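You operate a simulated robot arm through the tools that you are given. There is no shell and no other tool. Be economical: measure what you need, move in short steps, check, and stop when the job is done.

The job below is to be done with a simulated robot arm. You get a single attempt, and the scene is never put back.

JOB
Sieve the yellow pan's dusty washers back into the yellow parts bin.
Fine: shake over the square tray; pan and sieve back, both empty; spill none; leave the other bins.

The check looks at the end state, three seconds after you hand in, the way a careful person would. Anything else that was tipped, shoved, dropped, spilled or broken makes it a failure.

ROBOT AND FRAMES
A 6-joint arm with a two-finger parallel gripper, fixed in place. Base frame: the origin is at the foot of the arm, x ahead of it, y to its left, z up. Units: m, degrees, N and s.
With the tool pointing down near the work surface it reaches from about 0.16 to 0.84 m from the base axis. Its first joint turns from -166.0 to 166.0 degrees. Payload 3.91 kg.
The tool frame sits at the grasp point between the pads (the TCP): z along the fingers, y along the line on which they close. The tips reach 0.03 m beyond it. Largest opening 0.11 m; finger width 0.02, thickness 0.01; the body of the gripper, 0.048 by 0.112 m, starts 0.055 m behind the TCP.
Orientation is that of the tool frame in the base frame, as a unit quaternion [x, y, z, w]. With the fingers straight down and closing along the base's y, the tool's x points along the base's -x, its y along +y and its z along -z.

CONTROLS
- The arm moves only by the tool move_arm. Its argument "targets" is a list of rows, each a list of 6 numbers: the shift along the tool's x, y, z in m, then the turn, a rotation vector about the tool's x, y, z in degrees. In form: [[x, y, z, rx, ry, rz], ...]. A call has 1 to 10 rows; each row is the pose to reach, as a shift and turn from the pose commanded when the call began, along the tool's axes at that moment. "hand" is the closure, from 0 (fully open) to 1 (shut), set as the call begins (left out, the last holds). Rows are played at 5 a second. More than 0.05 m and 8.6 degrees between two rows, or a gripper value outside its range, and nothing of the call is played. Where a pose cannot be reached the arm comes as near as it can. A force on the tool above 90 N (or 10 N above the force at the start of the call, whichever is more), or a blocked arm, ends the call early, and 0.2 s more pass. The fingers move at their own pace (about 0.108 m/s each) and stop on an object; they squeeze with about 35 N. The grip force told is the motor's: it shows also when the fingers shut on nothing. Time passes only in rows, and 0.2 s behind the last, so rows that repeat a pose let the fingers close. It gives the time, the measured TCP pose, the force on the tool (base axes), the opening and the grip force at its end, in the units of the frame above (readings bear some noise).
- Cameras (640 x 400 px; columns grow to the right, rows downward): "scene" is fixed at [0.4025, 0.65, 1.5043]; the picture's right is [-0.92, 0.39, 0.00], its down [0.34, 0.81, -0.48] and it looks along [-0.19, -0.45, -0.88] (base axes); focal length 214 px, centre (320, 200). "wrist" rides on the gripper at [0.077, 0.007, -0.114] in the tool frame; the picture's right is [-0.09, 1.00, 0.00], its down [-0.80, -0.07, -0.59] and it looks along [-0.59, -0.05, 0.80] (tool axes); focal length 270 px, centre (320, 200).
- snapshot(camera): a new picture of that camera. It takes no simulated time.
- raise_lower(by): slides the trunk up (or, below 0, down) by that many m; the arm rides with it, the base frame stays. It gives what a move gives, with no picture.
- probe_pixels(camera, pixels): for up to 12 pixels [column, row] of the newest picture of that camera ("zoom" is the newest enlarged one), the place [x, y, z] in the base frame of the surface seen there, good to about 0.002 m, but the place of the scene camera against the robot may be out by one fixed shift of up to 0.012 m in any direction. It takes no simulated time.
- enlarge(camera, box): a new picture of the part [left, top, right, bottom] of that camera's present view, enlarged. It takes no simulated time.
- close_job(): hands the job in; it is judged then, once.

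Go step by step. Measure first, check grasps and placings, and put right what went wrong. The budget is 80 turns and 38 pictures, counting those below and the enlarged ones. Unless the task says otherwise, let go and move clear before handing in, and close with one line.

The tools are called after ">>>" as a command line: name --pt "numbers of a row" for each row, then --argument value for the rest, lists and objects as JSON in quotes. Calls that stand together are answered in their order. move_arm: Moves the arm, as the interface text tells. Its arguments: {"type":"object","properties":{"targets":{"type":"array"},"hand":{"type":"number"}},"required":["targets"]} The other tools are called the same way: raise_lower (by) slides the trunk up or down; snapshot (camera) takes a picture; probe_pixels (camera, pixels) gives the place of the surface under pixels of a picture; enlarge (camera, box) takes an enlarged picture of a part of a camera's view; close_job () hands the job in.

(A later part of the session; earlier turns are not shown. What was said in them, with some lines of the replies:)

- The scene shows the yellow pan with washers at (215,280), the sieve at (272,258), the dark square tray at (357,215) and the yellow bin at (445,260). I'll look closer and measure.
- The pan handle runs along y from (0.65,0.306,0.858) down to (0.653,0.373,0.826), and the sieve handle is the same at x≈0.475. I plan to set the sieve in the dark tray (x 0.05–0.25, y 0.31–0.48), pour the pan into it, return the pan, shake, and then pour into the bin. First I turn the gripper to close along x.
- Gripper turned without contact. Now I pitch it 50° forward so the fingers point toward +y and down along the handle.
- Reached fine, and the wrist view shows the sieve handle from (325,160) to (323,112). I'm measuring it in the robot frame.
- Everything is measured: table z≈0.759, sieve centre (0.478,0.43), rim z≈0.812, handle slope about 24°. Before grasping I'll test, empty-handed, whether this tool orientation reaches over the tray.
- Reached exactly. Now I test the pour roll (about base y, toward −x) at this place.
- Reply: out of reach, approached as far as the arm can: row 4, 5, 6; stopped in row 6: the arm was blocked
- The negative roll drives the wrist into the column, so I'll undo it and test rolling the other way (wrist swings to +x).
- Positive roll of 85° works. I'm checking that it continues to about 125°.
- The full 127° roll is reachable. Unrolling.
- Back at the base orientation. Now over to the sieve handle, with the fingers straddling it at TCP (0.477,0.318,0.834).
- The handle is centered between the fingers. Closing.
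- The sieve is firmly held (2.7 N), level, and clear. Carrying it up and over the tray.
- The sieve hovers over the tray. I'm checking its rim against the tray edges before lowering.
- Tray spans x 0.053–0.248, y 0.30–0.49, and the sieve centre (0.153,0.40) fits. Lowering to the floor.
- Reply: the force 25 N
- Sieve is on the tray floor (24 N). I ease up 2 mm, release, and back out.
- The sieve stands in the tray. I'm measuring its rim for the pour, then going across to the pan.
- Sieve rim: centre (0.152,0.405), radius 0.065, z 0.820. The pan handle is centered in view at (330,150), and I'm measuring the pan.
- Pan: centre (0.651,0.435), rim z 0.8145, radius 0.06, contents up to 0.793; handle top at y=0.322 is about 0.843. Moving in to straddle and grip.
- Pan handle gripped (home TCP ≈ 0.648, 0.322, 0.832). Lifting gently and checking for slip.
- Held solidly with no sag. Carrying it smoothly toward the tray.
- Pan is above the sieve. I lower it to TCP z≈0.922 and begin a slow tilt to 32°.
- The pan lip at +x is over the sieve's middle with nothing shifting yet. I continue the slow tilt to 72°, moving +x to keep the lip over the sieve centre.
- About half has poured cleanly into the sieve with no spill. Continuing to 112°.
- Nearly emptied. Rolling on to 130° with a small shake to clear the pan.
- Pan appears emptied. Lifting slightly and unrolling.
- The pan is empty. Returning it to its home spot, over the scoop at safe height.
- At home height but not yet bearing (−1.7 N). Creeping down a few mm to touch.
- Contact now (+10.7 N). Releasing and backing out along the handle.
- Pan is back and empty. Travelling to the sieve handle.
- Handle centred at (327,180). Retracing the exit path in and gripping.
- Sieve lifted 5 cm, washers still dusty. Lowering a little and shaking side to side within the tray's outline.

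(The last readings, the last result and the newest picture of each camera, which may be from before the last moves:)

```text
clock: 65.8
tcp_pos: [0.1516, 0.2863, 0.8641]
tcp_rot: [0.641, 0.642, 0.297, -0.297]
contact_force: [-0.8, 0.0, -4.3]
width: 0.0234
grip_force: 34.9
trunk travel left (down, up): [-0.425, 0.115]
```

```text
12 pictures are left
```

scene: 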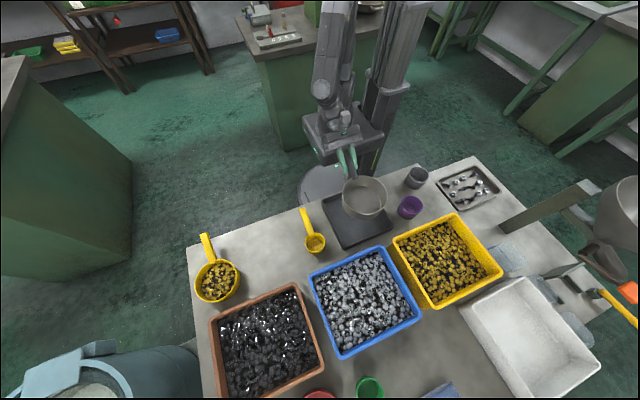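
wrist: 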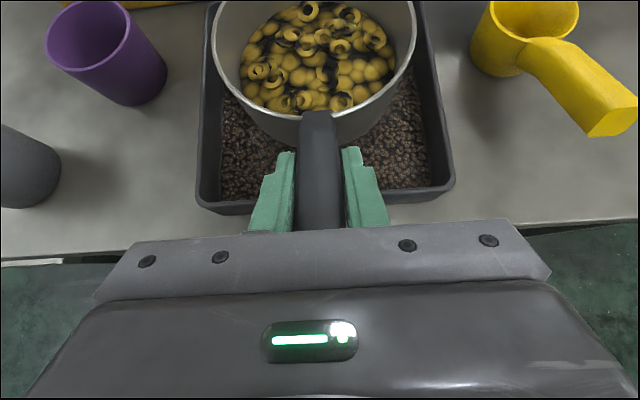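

Lots of dust fell into the tray and the washers are cleaner, but there is still some left. Shaking more, circular and vertical too.

>>> move_arm --pt "0.008 0.015 0.009 0 0 0" --pt "-0.008 -0.015 -0.009 0 0 0" --pt "0.008 -0.015 0.009 0 0 0" --pt "-0.008 0.015 -0.009 0 0 0" --pt "0.008 0.015 0.009 0 0 0" --pt "-0.008 -0.015 -0.009 0 0 0" --pt "0.008 -0.015 0.009 0 0 0" --pt "-0.008 0.015 -0.009 0 0 0" --pt "0 -0.017 0 0 0 0" --pt "0 0 0 0 0 0"

>>> move_arm --pt "0.008 0.01 -0.0064 0 0 0" --pt "0 -0.012 0 0 0 0" --pt "0.008 0.015 -0.0064 0 0 0" --pt "0 -0.015 0 0 0 0" --pt "0.008 0.015 -0.0064 0 0 0" --pt "0 -0.015 0 0 0 0" --pt "0.008 0.015 -0.0064 0 0 0" --pt "0 -0.015 0 0 0 0" --pt "0.008 0.015 -0.0064 0 0 0" --pt "0 0 0 0 0 0"

>>> move_arm --pt "0 0.015 0 0 0 0" --pt "0 -0.016 0 0 0 0" --pt "0 0.016 0 0 0 0" --pt "0 -0.016 0 0 0 0" --pt "0 0.016 0 0 0 0" --pt "0 -0.016 0 0 0 0" --pt "0 0.016 0 0 0 0" --pt "0 -0.016 0 0 0 0" --pt "0 0.016 0 0 0 0" --pt "0 0 0 0 0 0"

>>> enlarge --camera "wrist" --box '[180, 0, 460, 220]'

```text
clock: 68.0
tcp_pos: [0.1513, 0.2888, 0.8647]
tcp_rot: [0.642, 0.642, 0.297, -0.297]
contact_force: [-0.8, -0.7, -4.0]
width: 0.0237
grip_force: 35.0
trunk travel left (down, up): [-0.425, 0.115]
```

```text
clock: 70.2
tcp_pos: [0.1525, 0.2871, 0.8662]
tcp_rot: [0.642, 0.642, 0.297, -0.297]
contact_force: [0.6, -0.2, -3.5]
width: 0.0237
grip_force: 35.3
trunk travel left (down, up): [-0.425, 0.115]
```

```text
clock: 72.4
tcp_pos: [0.1505, 0.2891, 0.8657]
tcp_rot: [0.641, 0.642, 0.297, -0.297]
contact_force: [-0.6, -0.4, -3.7]
width: 0.0238
grip_force: 35.1
trunk travel left (down, up): [-0.425, 0.115]
```

```text
1.82 times, centred on (320, 110) of wrist
```

zoom: 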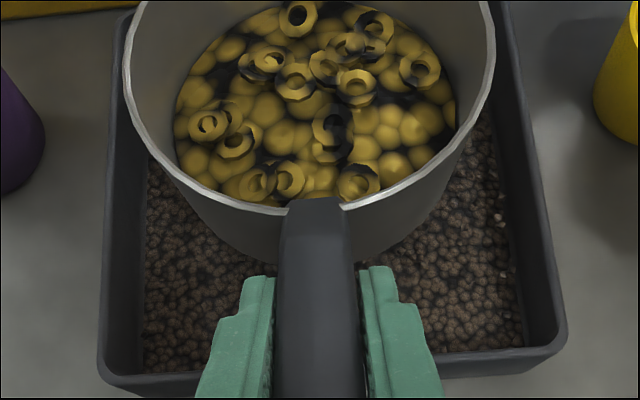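

Washers look clean with dust only in the tray. One last firm shake with vertical jolts, then check how they look and lift.

>>> move_arm --pt "0.0115 0 -0.0096 0 0 0" --pt "0 0 0 0 0 0" --pt "0.0115 0.01 -0.0096 0 0 0" --pt "0 -0.01 0 0 0 0" --pt "0.0115 0.01 -0.0096 0 0 0" --pt "0.008 -0.015 0.009 0 0 0" --pt "-0.008 0.015 -0.009 0 0 0" --pt "0.008 -0.015 0.009 0 0 0" --pt "-0.008 0.015 -0.009 0 0 0" --pt "0 0 0 0 0 0"

>>> move_arm --pt "0.01 0 -0.0085 0 0 0" --pt "0.03 0 -0.025 0 0 0" --pt "0.05 0 -0.042 0 0 0" --pt "0.07 0 -0.059 0 0 0" --pt "0.08 0 -0.067 0 0 0" --pt "0.08 0 -0.067 0 0 0"

>>> snapshot --camera "scene"

>>> enlarge --camera "wrist" --box '[180, 0, 460, 220]'

```text
clock: 74.6
tcp_pos: [0.1515, 0.2886, 0.8657]
tcp_rot: [0.642, 0.642, 0.297, -0.298]
contact_force: [1.0, -0.4, -3.9]
width: 0.0238
grip_force: 34.6
trunk travel left (down, up): [-0.425, 0.115]
```

```text
clock: 76.0
tcp_pos: [0.1509, 0.2898, 0.9712]
tcp_rot: [0.641, 0.642, 0.298, -0.297]
contact_force: [0.4, -0.3, -3.7]
width: 0.0237
grip_force: 35.0
trunk travel left (down, up): [-0.425, 0.115]
```

```text
10 pictures are left
```

scene: 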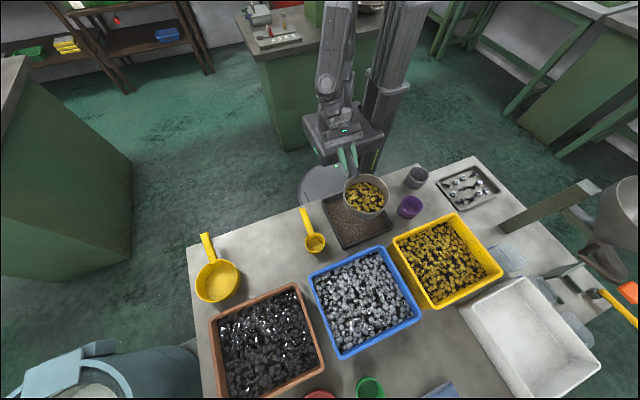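

```text
1.82 times, centred on (320, 110) of wrist
```

zoom: 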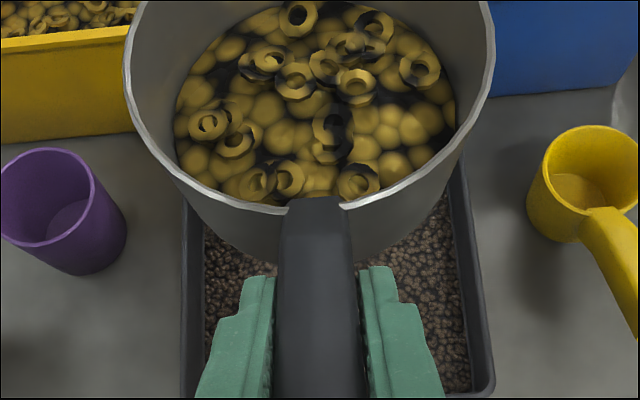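

Clean washers, dust confined to the tray. Moving the sieve over the yellow bin (centre ≈ (−0.007,0.645)).

>>> probe_pixels --camera "scene" --pixels '[[395, 242], [456, 214], [501, 271], [434, 307], [425, 228], [480, 242], [412, 272], [466, 290], [440, 240], [460, 260], [430, 255]]'

>>> move_arm --pt "0.007 -0.008 0.004 0 0 0" --pt "0.024 -0.026 0.021 0 0 0" --pt "0.046 -0.056 0.05 0 0 0" --pt "0.068 -0.086 0.077 0 0 0" --pt "0.09 -0.116 0.104 0 0 0" --pt "0.112 -0.146 0.13 0 0 0" --pt "0.134 -0.175 0.156 0 0 0" --pt "0.148 -0.195 0.175 0 0 0" --pt "0.1537 -0.206 0.183 0 0 0" --pt "0.1537 -0.206 0.183 0 0 0"

>>> snapshot --camera "wrist"

```text
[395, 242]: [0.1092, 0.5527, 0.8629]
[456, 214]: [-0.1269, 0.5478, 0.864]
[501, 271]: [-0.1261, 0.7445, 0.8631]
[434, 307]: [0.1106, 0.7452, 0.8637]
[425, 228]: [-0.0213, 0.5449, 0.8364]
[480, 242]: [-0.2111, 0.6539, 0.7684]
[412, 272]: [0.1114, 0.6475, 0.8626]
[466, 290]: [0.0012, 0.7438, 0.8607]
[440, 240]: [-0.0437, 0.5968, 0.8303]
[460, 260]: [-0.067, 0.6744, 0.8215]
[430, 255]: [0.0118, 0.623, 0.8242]
```

```text
clock: 78.2
tcp_pos: [-0.0524, 0.5211, 0.9629]
tcp_rot: [0.642, 0.655, 0.274, -0.29]
contact_force: [0.0, 0.1, -3.3]
width: 0.0234
grip_force: 34.9
out of reach, approached as far as the arm can: row 6, 7, 8, 9, 10
trunk travel left (down, up): [-0.425, 0.115]
```

```text
8 pictures are left
```

wrist: 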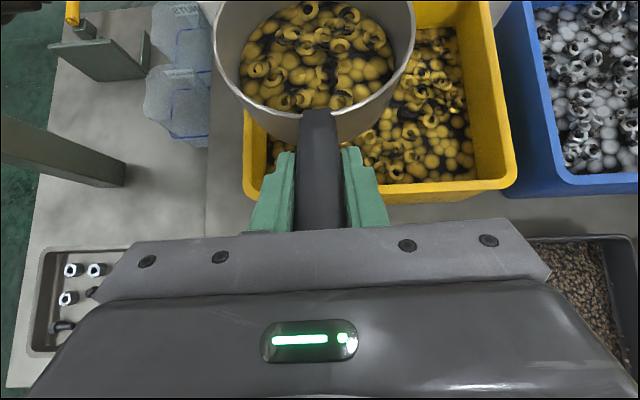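

Slightly out of reach there (TCP −0.052,0.521), but the sieve is over the bin. I'll shift +x by 3.5 cm, which suits the +x lip pour, and check the bin edges.

>>> probe_pixels --camera "wrist" --pixels '[[515, 180], [247, 190], [485, 10], [320, 118], [218, 50], [412, 50], [420, 140]]'

>>> move_arm --pt "0 0.012 0 0 0 0" --pt "0 0.025 0 0 0 0" --pt "0 0.035 0 0 0 0" --pt "0 0.035 0 0 0 0"

```text
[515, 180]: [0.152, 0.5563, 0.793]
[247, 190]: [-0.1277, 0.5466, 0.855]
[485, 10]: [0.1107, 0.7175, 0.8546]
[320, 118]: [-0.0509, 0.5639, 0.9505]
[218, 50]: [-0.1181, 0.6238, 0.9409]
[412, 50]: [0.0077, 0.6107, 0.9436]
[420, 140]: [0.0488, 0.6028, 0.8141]
```

```text
clock: 79.2
tcp_pos: [-0.0207, 0.5269, 0.969]
tcp_rot: [0.641, 0.642, 0.296, -0.297]
contact_force: [-0.6, 0.0, -3.1]
width: 0.0237
grip_force: 34.5
trunk travel left (down, up): [-0.425, 0.115]
```

Exact pose now at (−0.021,0.527,0.969). Starting the slow tilt over the bin.

>>> move_arm --pt "-0.0115 0 0.0096 2.57 0 3.06" --pt "-0.0115 0 0.0096 5.14 0 6.13" --pt "-0.0115 0 0.0096 7.72 0 9.19" --pt "-0.0115 0 0.0096 10.3 0 12.26" --pt "-0.0115 0 0.0096 12.86 0 15.3" --pt "-0.0115 0 0.0096 15.4 0 18.4" --pt "-0.0115 0 0.0096 18.0 0 21.4" --pt "-0.0115 0 0.0096 20.6 0 24.5" --pt "-0.0115 0 0.0096 23.1 0 27.6" --pt "-0.0115 0 0.0096 25.7 0 30.6"

```text
clock: 81.4
tcp_pos: [-0.02, 0.5274, 0.9542]
tcp_rot: [0.706, 0.501, 0.06, -0.498]
contact_force: [0.0, 0.6, -4.3]
width: 0.0234
grip_force: 35.3
out of reach, approached as far as the arm can: row 3
trunk travel left (down, up): [-0.425, 0.115]
```

Reads fine at 40°. Continuing to 80° with +x tracking.

>>> move_arm --pt "0.001 0.0015 -0.0008 2.57 0 3.06" --pt "0.003 0.0046 -0.0025 5.14 0 6.13" --pt "0.0054 0.0084 -0.0045 7.72 0 9.19" --pt "0.0074 0.0115 -0.0062 10.3 0 12.26" --pt "0.0094 0.0146 -0.0079 12.86 0 15.3" --pt "0.0113 0.0176 -0.0095 15.4 0 18.4" --pt "0.0138 0.0214 -0.0116 18.0 0 21.4" --pt "0.0163 0.0253 -0.0136 20.6 0 24.5" --pt "0.0182 0.0283 -0.0153 23.1 0 27.6" --pt "0.0202 0.0314 -0.017 25.7 0 30.6"

>>> enlarge --camera "scene" --box '[340, 150, 520, 310]'

```text
clock: 83.6
tcp_pos: [0.0225, 0.5279, 0.9526]
tcp_rot: [0.685, 0.299, -0.184, -0.639]
contact_force: [-0.6, 1.0, -2.5]
width: 0.0236
grip_force: 34.9
trunk travel left (down, up): [-0.425, 0.115]
```

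```text
2.50 times, centred on (430, 230) of scene
```

zoom: 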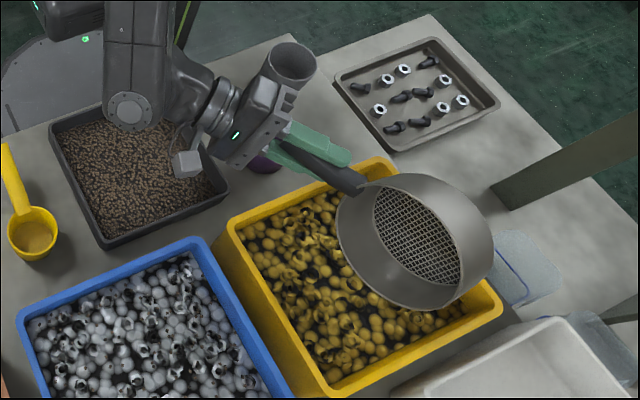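

At 80° the sieve already looks almost empty, all into the bin. Rolling to 105° with a slight rise and a tap to clear the rest.

>>> move_arm --pt "0.0028 -0.0034 -0.0023 3.2 0 3.83" --pt "0.0056 -0.0068 -0.0047 6.4 0 7.66" --pt "0.0084 -0.0103 -0.007 9.6 0 11.5" --pt "0.0112 -0.0137 -0.0094 12.9 0 15.3" --pt "0.014 -0.0171 -0.0117 16.1 0 19.2" --pt "0.0153 -0.027 -0.0128 16.1 0 19.2" --pt "0.014 -0.0171 -0.0117 16.1 0 19.2" --pt "0.0153 -0.027 -0.0128 16.1 0 19.2" --pt "0.014 -0.0171 -0.0117 16.1 0 19.2" --pt "0.0153 -0.027 -0.0128 16.1 0 19.2"

```text
clock: 85.8
tcp_pos: [0.0359, 0.5269, 0.9857]
tcp_rot: [-0.63, -0.153, 0.327, 0.688]
contact_force: [-0.4, 0.4, -1.9]
width: 0.0236
grip_force: 35.2
trunk travel left (down, up): [-0.425, 0.115]
```

Unrolling.

>>> move_arm --pt "0 0 0 -5.47 0 -6.51" --pt "0 0 0 -10.93 0 -13.02" --pt "0 0 0 -16.4 0 -19.53" --pt "0 0 0 -21.86 0 -26.04" --pt "0 0 0 -27.3 0 -32.6" --pt "0 0 0 -32.8 0 -39.1" --pt "0 0 0 -38.3 0 -45.6" --pt "0 0 0 -43.7 0 -52.1" --pt "0 0 0 -49.2 0 -58.6" --pt "0 0 0 -54.7 0 -65.1"

>>> move_arm --pt "0 0 0 -4.3 0 -5.1" --pt "0 0 0 -8.57 0 -10.2" --pt "0 0 0 -12.86 0 -15.3" --pt "0 0 0 -12.86 0 -15.3"

>>> snapshot --camera "wrist"

```text
clock: 88.0
tcp_pos: [0.0366, 0.5279, 0.9851]
tcp_rot: [0.684, 0.581, 0.183, -0.403]
contact_force: [-0.4, 1.3, -2.0]
width: 0.0238
grip_force: 34.6
trunk travel left (down, up): [-0.425, 0.115]
```

```text
clock: 89.0
tcp_pos: [0.0366, 0.5275, 0.985]
tcp_rot: [0.665, 0.613, 0.241, -0.352]
contact_force: [0.8, 0.9, -3.2]
width: 0.0237
grip_force: 34.7
out of reach, approached as far as the arm can: row 2, 3, 4
trunk travel left (down, up): [-0.425, 0.115]
```

```text
6 pictures are left
```

wrist: 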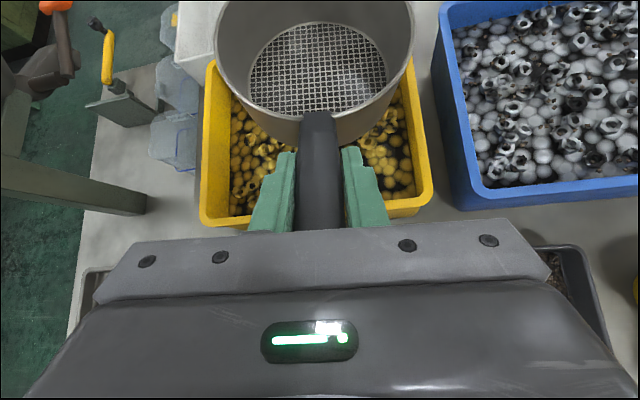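

The sieve is empty (mesh clear). Backing out from the bin and heading toward the sieve's home.

>>> move_arm --pt "-0.0257 0 -0.0306 0 0 0" --pt "-0.0514 0 -0.0612 0 0 0" --pt "-0.0772 0 -0.0918 0 0 0" --pt "-0.103 0 -0.1224 0 0 0" --pt "-0.1286 0 -0.153 0 0 0" --pt "-0.1286 0.045 -0.153 0 0 0" --pt "-0.1286 0.09 -0.153 0 0 0" --pt "-0.1286 0.135 -0.153 0 0 0" --pt "-0.1286 0.18 -0.153 0 0 0" --pt "-0.1286 0.225 -0.153 0 0 0"

```text
clock: 91.2
tcp_pos: [0.2601, 0.3264, 0.9468]
tcp_rot: [0.665, 0.613, 0.241, -0.353]
contact_force: [0.6, 1.0, -2.5]
width: 0.0241
grip_force: 35.2
trunk travel left (down, up): [-0.425, 0.115]
```

There's still a 10° roll left over; correcting it and rising before crossing the scoop.

>>> move_arm --pt "0.01 0 -0.008 -3.22 0.07 -3.83" --pt "0.0153 0 -0.0129 -6.44 0.14 -7.66" --pt "0.0153 0 -0.0129 -6.44 0.14 -7.66"

```text
clock: 92.0
tcp_pos: [0.2617, 0.3261, 0.9664]
tcp_rot: [0.641, 0.641, 0.299, -0.297]
contact_force: [-0.5, 0.2, -2.3]
width: 0.0239
grip_force: 34.9
trunk travel left (down, up): [-0.425, 0.115]
```

Level again. Over to the sieve's home (TCP 0.476,0.3205) and down.

>>> move_arm --pt "0 0.043 -0.001 0 0 0" --pt "-0.001 0.086 -0.002 0 0 0" --pt "-0.002 0.129 -0.003 0 0 0" --pt "-0.003 0.172 -0.004 0 0 0" --pt "-0.0036 0.2145 -0.0043 0 0 0" --pt "-0.0342 0.2145 0.0214 0 0 0" --pt "-0.065 0.2145 0.047 0 0 0" --pt "-0.086 0.2145 0.065 0 0 0" --pt "-0.0966 0.2145 0.0737 0 0 0" --pt "-0.0966 0.2145 0.0737 0 0 0"

>>> move_arm --pt "-0.003 0 0.0026 0 0 0" --pt "-0.006 0 0.005 0 0 0" --pt "-0.009 0 0.0076 0 0 0" --pt "-0.011 0 0.0092 0 0 0" --pt "-0.0122 0 0.0103 0 0 0" --pt "-0.0122 0 0.0103 0 0 0"

```text
clock: 94.2
tcp_pos: [0.4762, 0.3225, 0.8453]
tcp_rot: [0.641, 0.641, 0.298, -0.298]
contact_force: [0.0, -0.2, -2.1]
width: 0.0235
grip_force: 35.1
trunk travel left (down, up): [-0.425, 0.115]
```

```text
clock: 95.6
tcp_pos: [0.4768, 0.3218, 0.8315]
tcp_rot: [0.64, 0.641, 0.3, -0.298]
contact_force: [2.3, 1.8, 18.3]
width: 0.0237
grip_force: 34.9
trunk travel left (down, up): [-0.425, 0.115]
```

Sieve is down (18 N). Easing up slightly, releasing and backing out.

>>> move_arm --pt "0.001 0 -0.0009 0 0 0" --pt "0.0012 0 -0.001 0 0 0"

>>> move_arm --pt "0 0 0 0 0 0" --pt "0 0 0 0 0 0" --pt "0 0 0 0 0 0" --pt "0 0 -0.03 0 0 0" --pt "0.01 0 -0.07 0 0 0" --pt "0.04 0 -0.1 0 0 0" --pt "0.07 0 -0.12 0 0 0" --pt "0.1 0 -0.14 0 0 0" --hand 0.4

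>>> snapshot --camera "wrist"

>>> snapshot --camera "scene"

```text
clock: 96.2
tcp_pos: [0.4762, 0.3209, 0.8298]
tcp_rot: [0.641, 0.642, 0.297, -0.297]
contact_force: [5.4, 1.5, 13.0]
width: 0.0237
grip_force: 34.5
trunk travel left (down, up): [-0.425, 0.115]
```

```text
clock: 98.0
tcp_pos: [0.4765, 0.2794, 0.9987]
tcp_rot: [0.641, 0.641, 0.298, -0.298]
contact_force: [0.0, -0.3, -0.4]
width: 0.0657
grip_force: 0.0
trunk travel left (down, up): [-0.425, 0.115]
```

```text
5 pictures are left
```

wrist: 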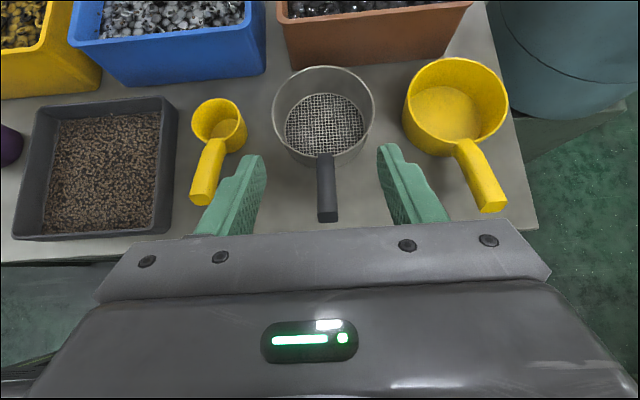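

```text
4 pictures are left
```

scene: 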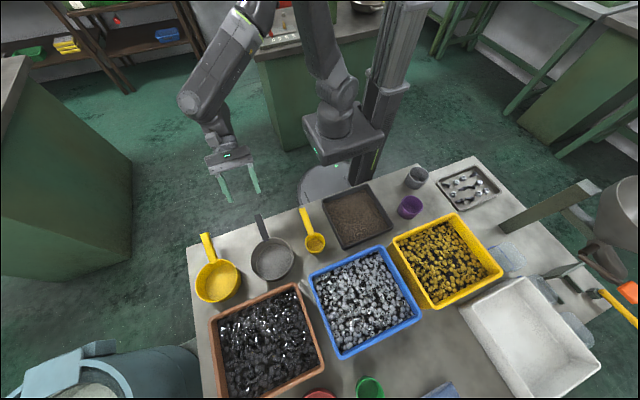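

Pan and sieve are both back and empty. One close look for stray washers around the tray, sieve and bin.

>>> enlarge --camera "scene" --box '[310, 160, 520, 310]'

>>> enlarge --camera "scene" --box '[180, 190, 400, 310]'

```text
2.67 times, centred on (415, 235) of scene
```

zoom: 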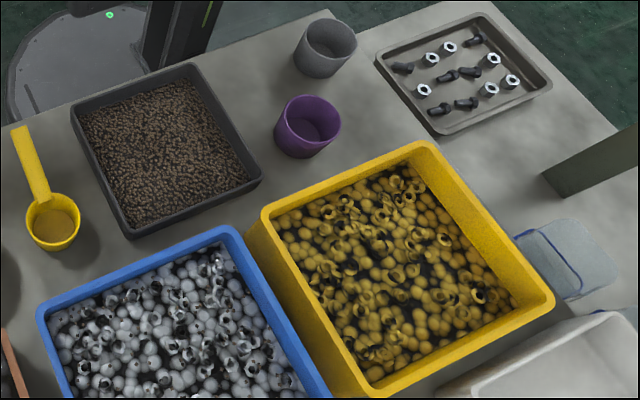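

```text
2.91 times, centred on (290, 250) of scene
```

zoom: 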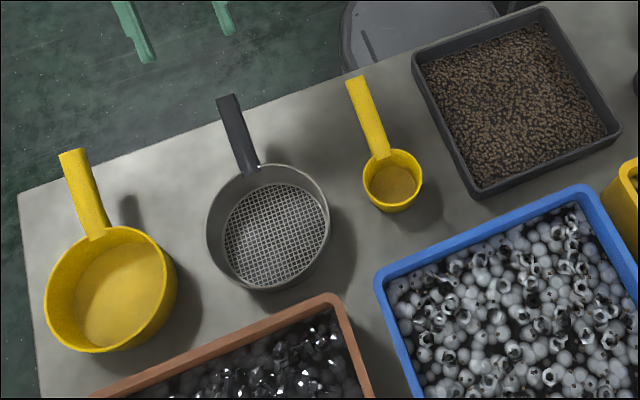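

The close-ups show clean surfaces: no stray washers, dust only in the tray, washers in the yellow bin, and the arm clear. Handing in.

>>> close_job

```text
The job is handed in.
```

The yellow pan's washers are sieved and back in the yellow bin, the dust is in the square tray, and the pan and sieve are back in place, both empty. The final pictures showed no spills and the other bins untouched.
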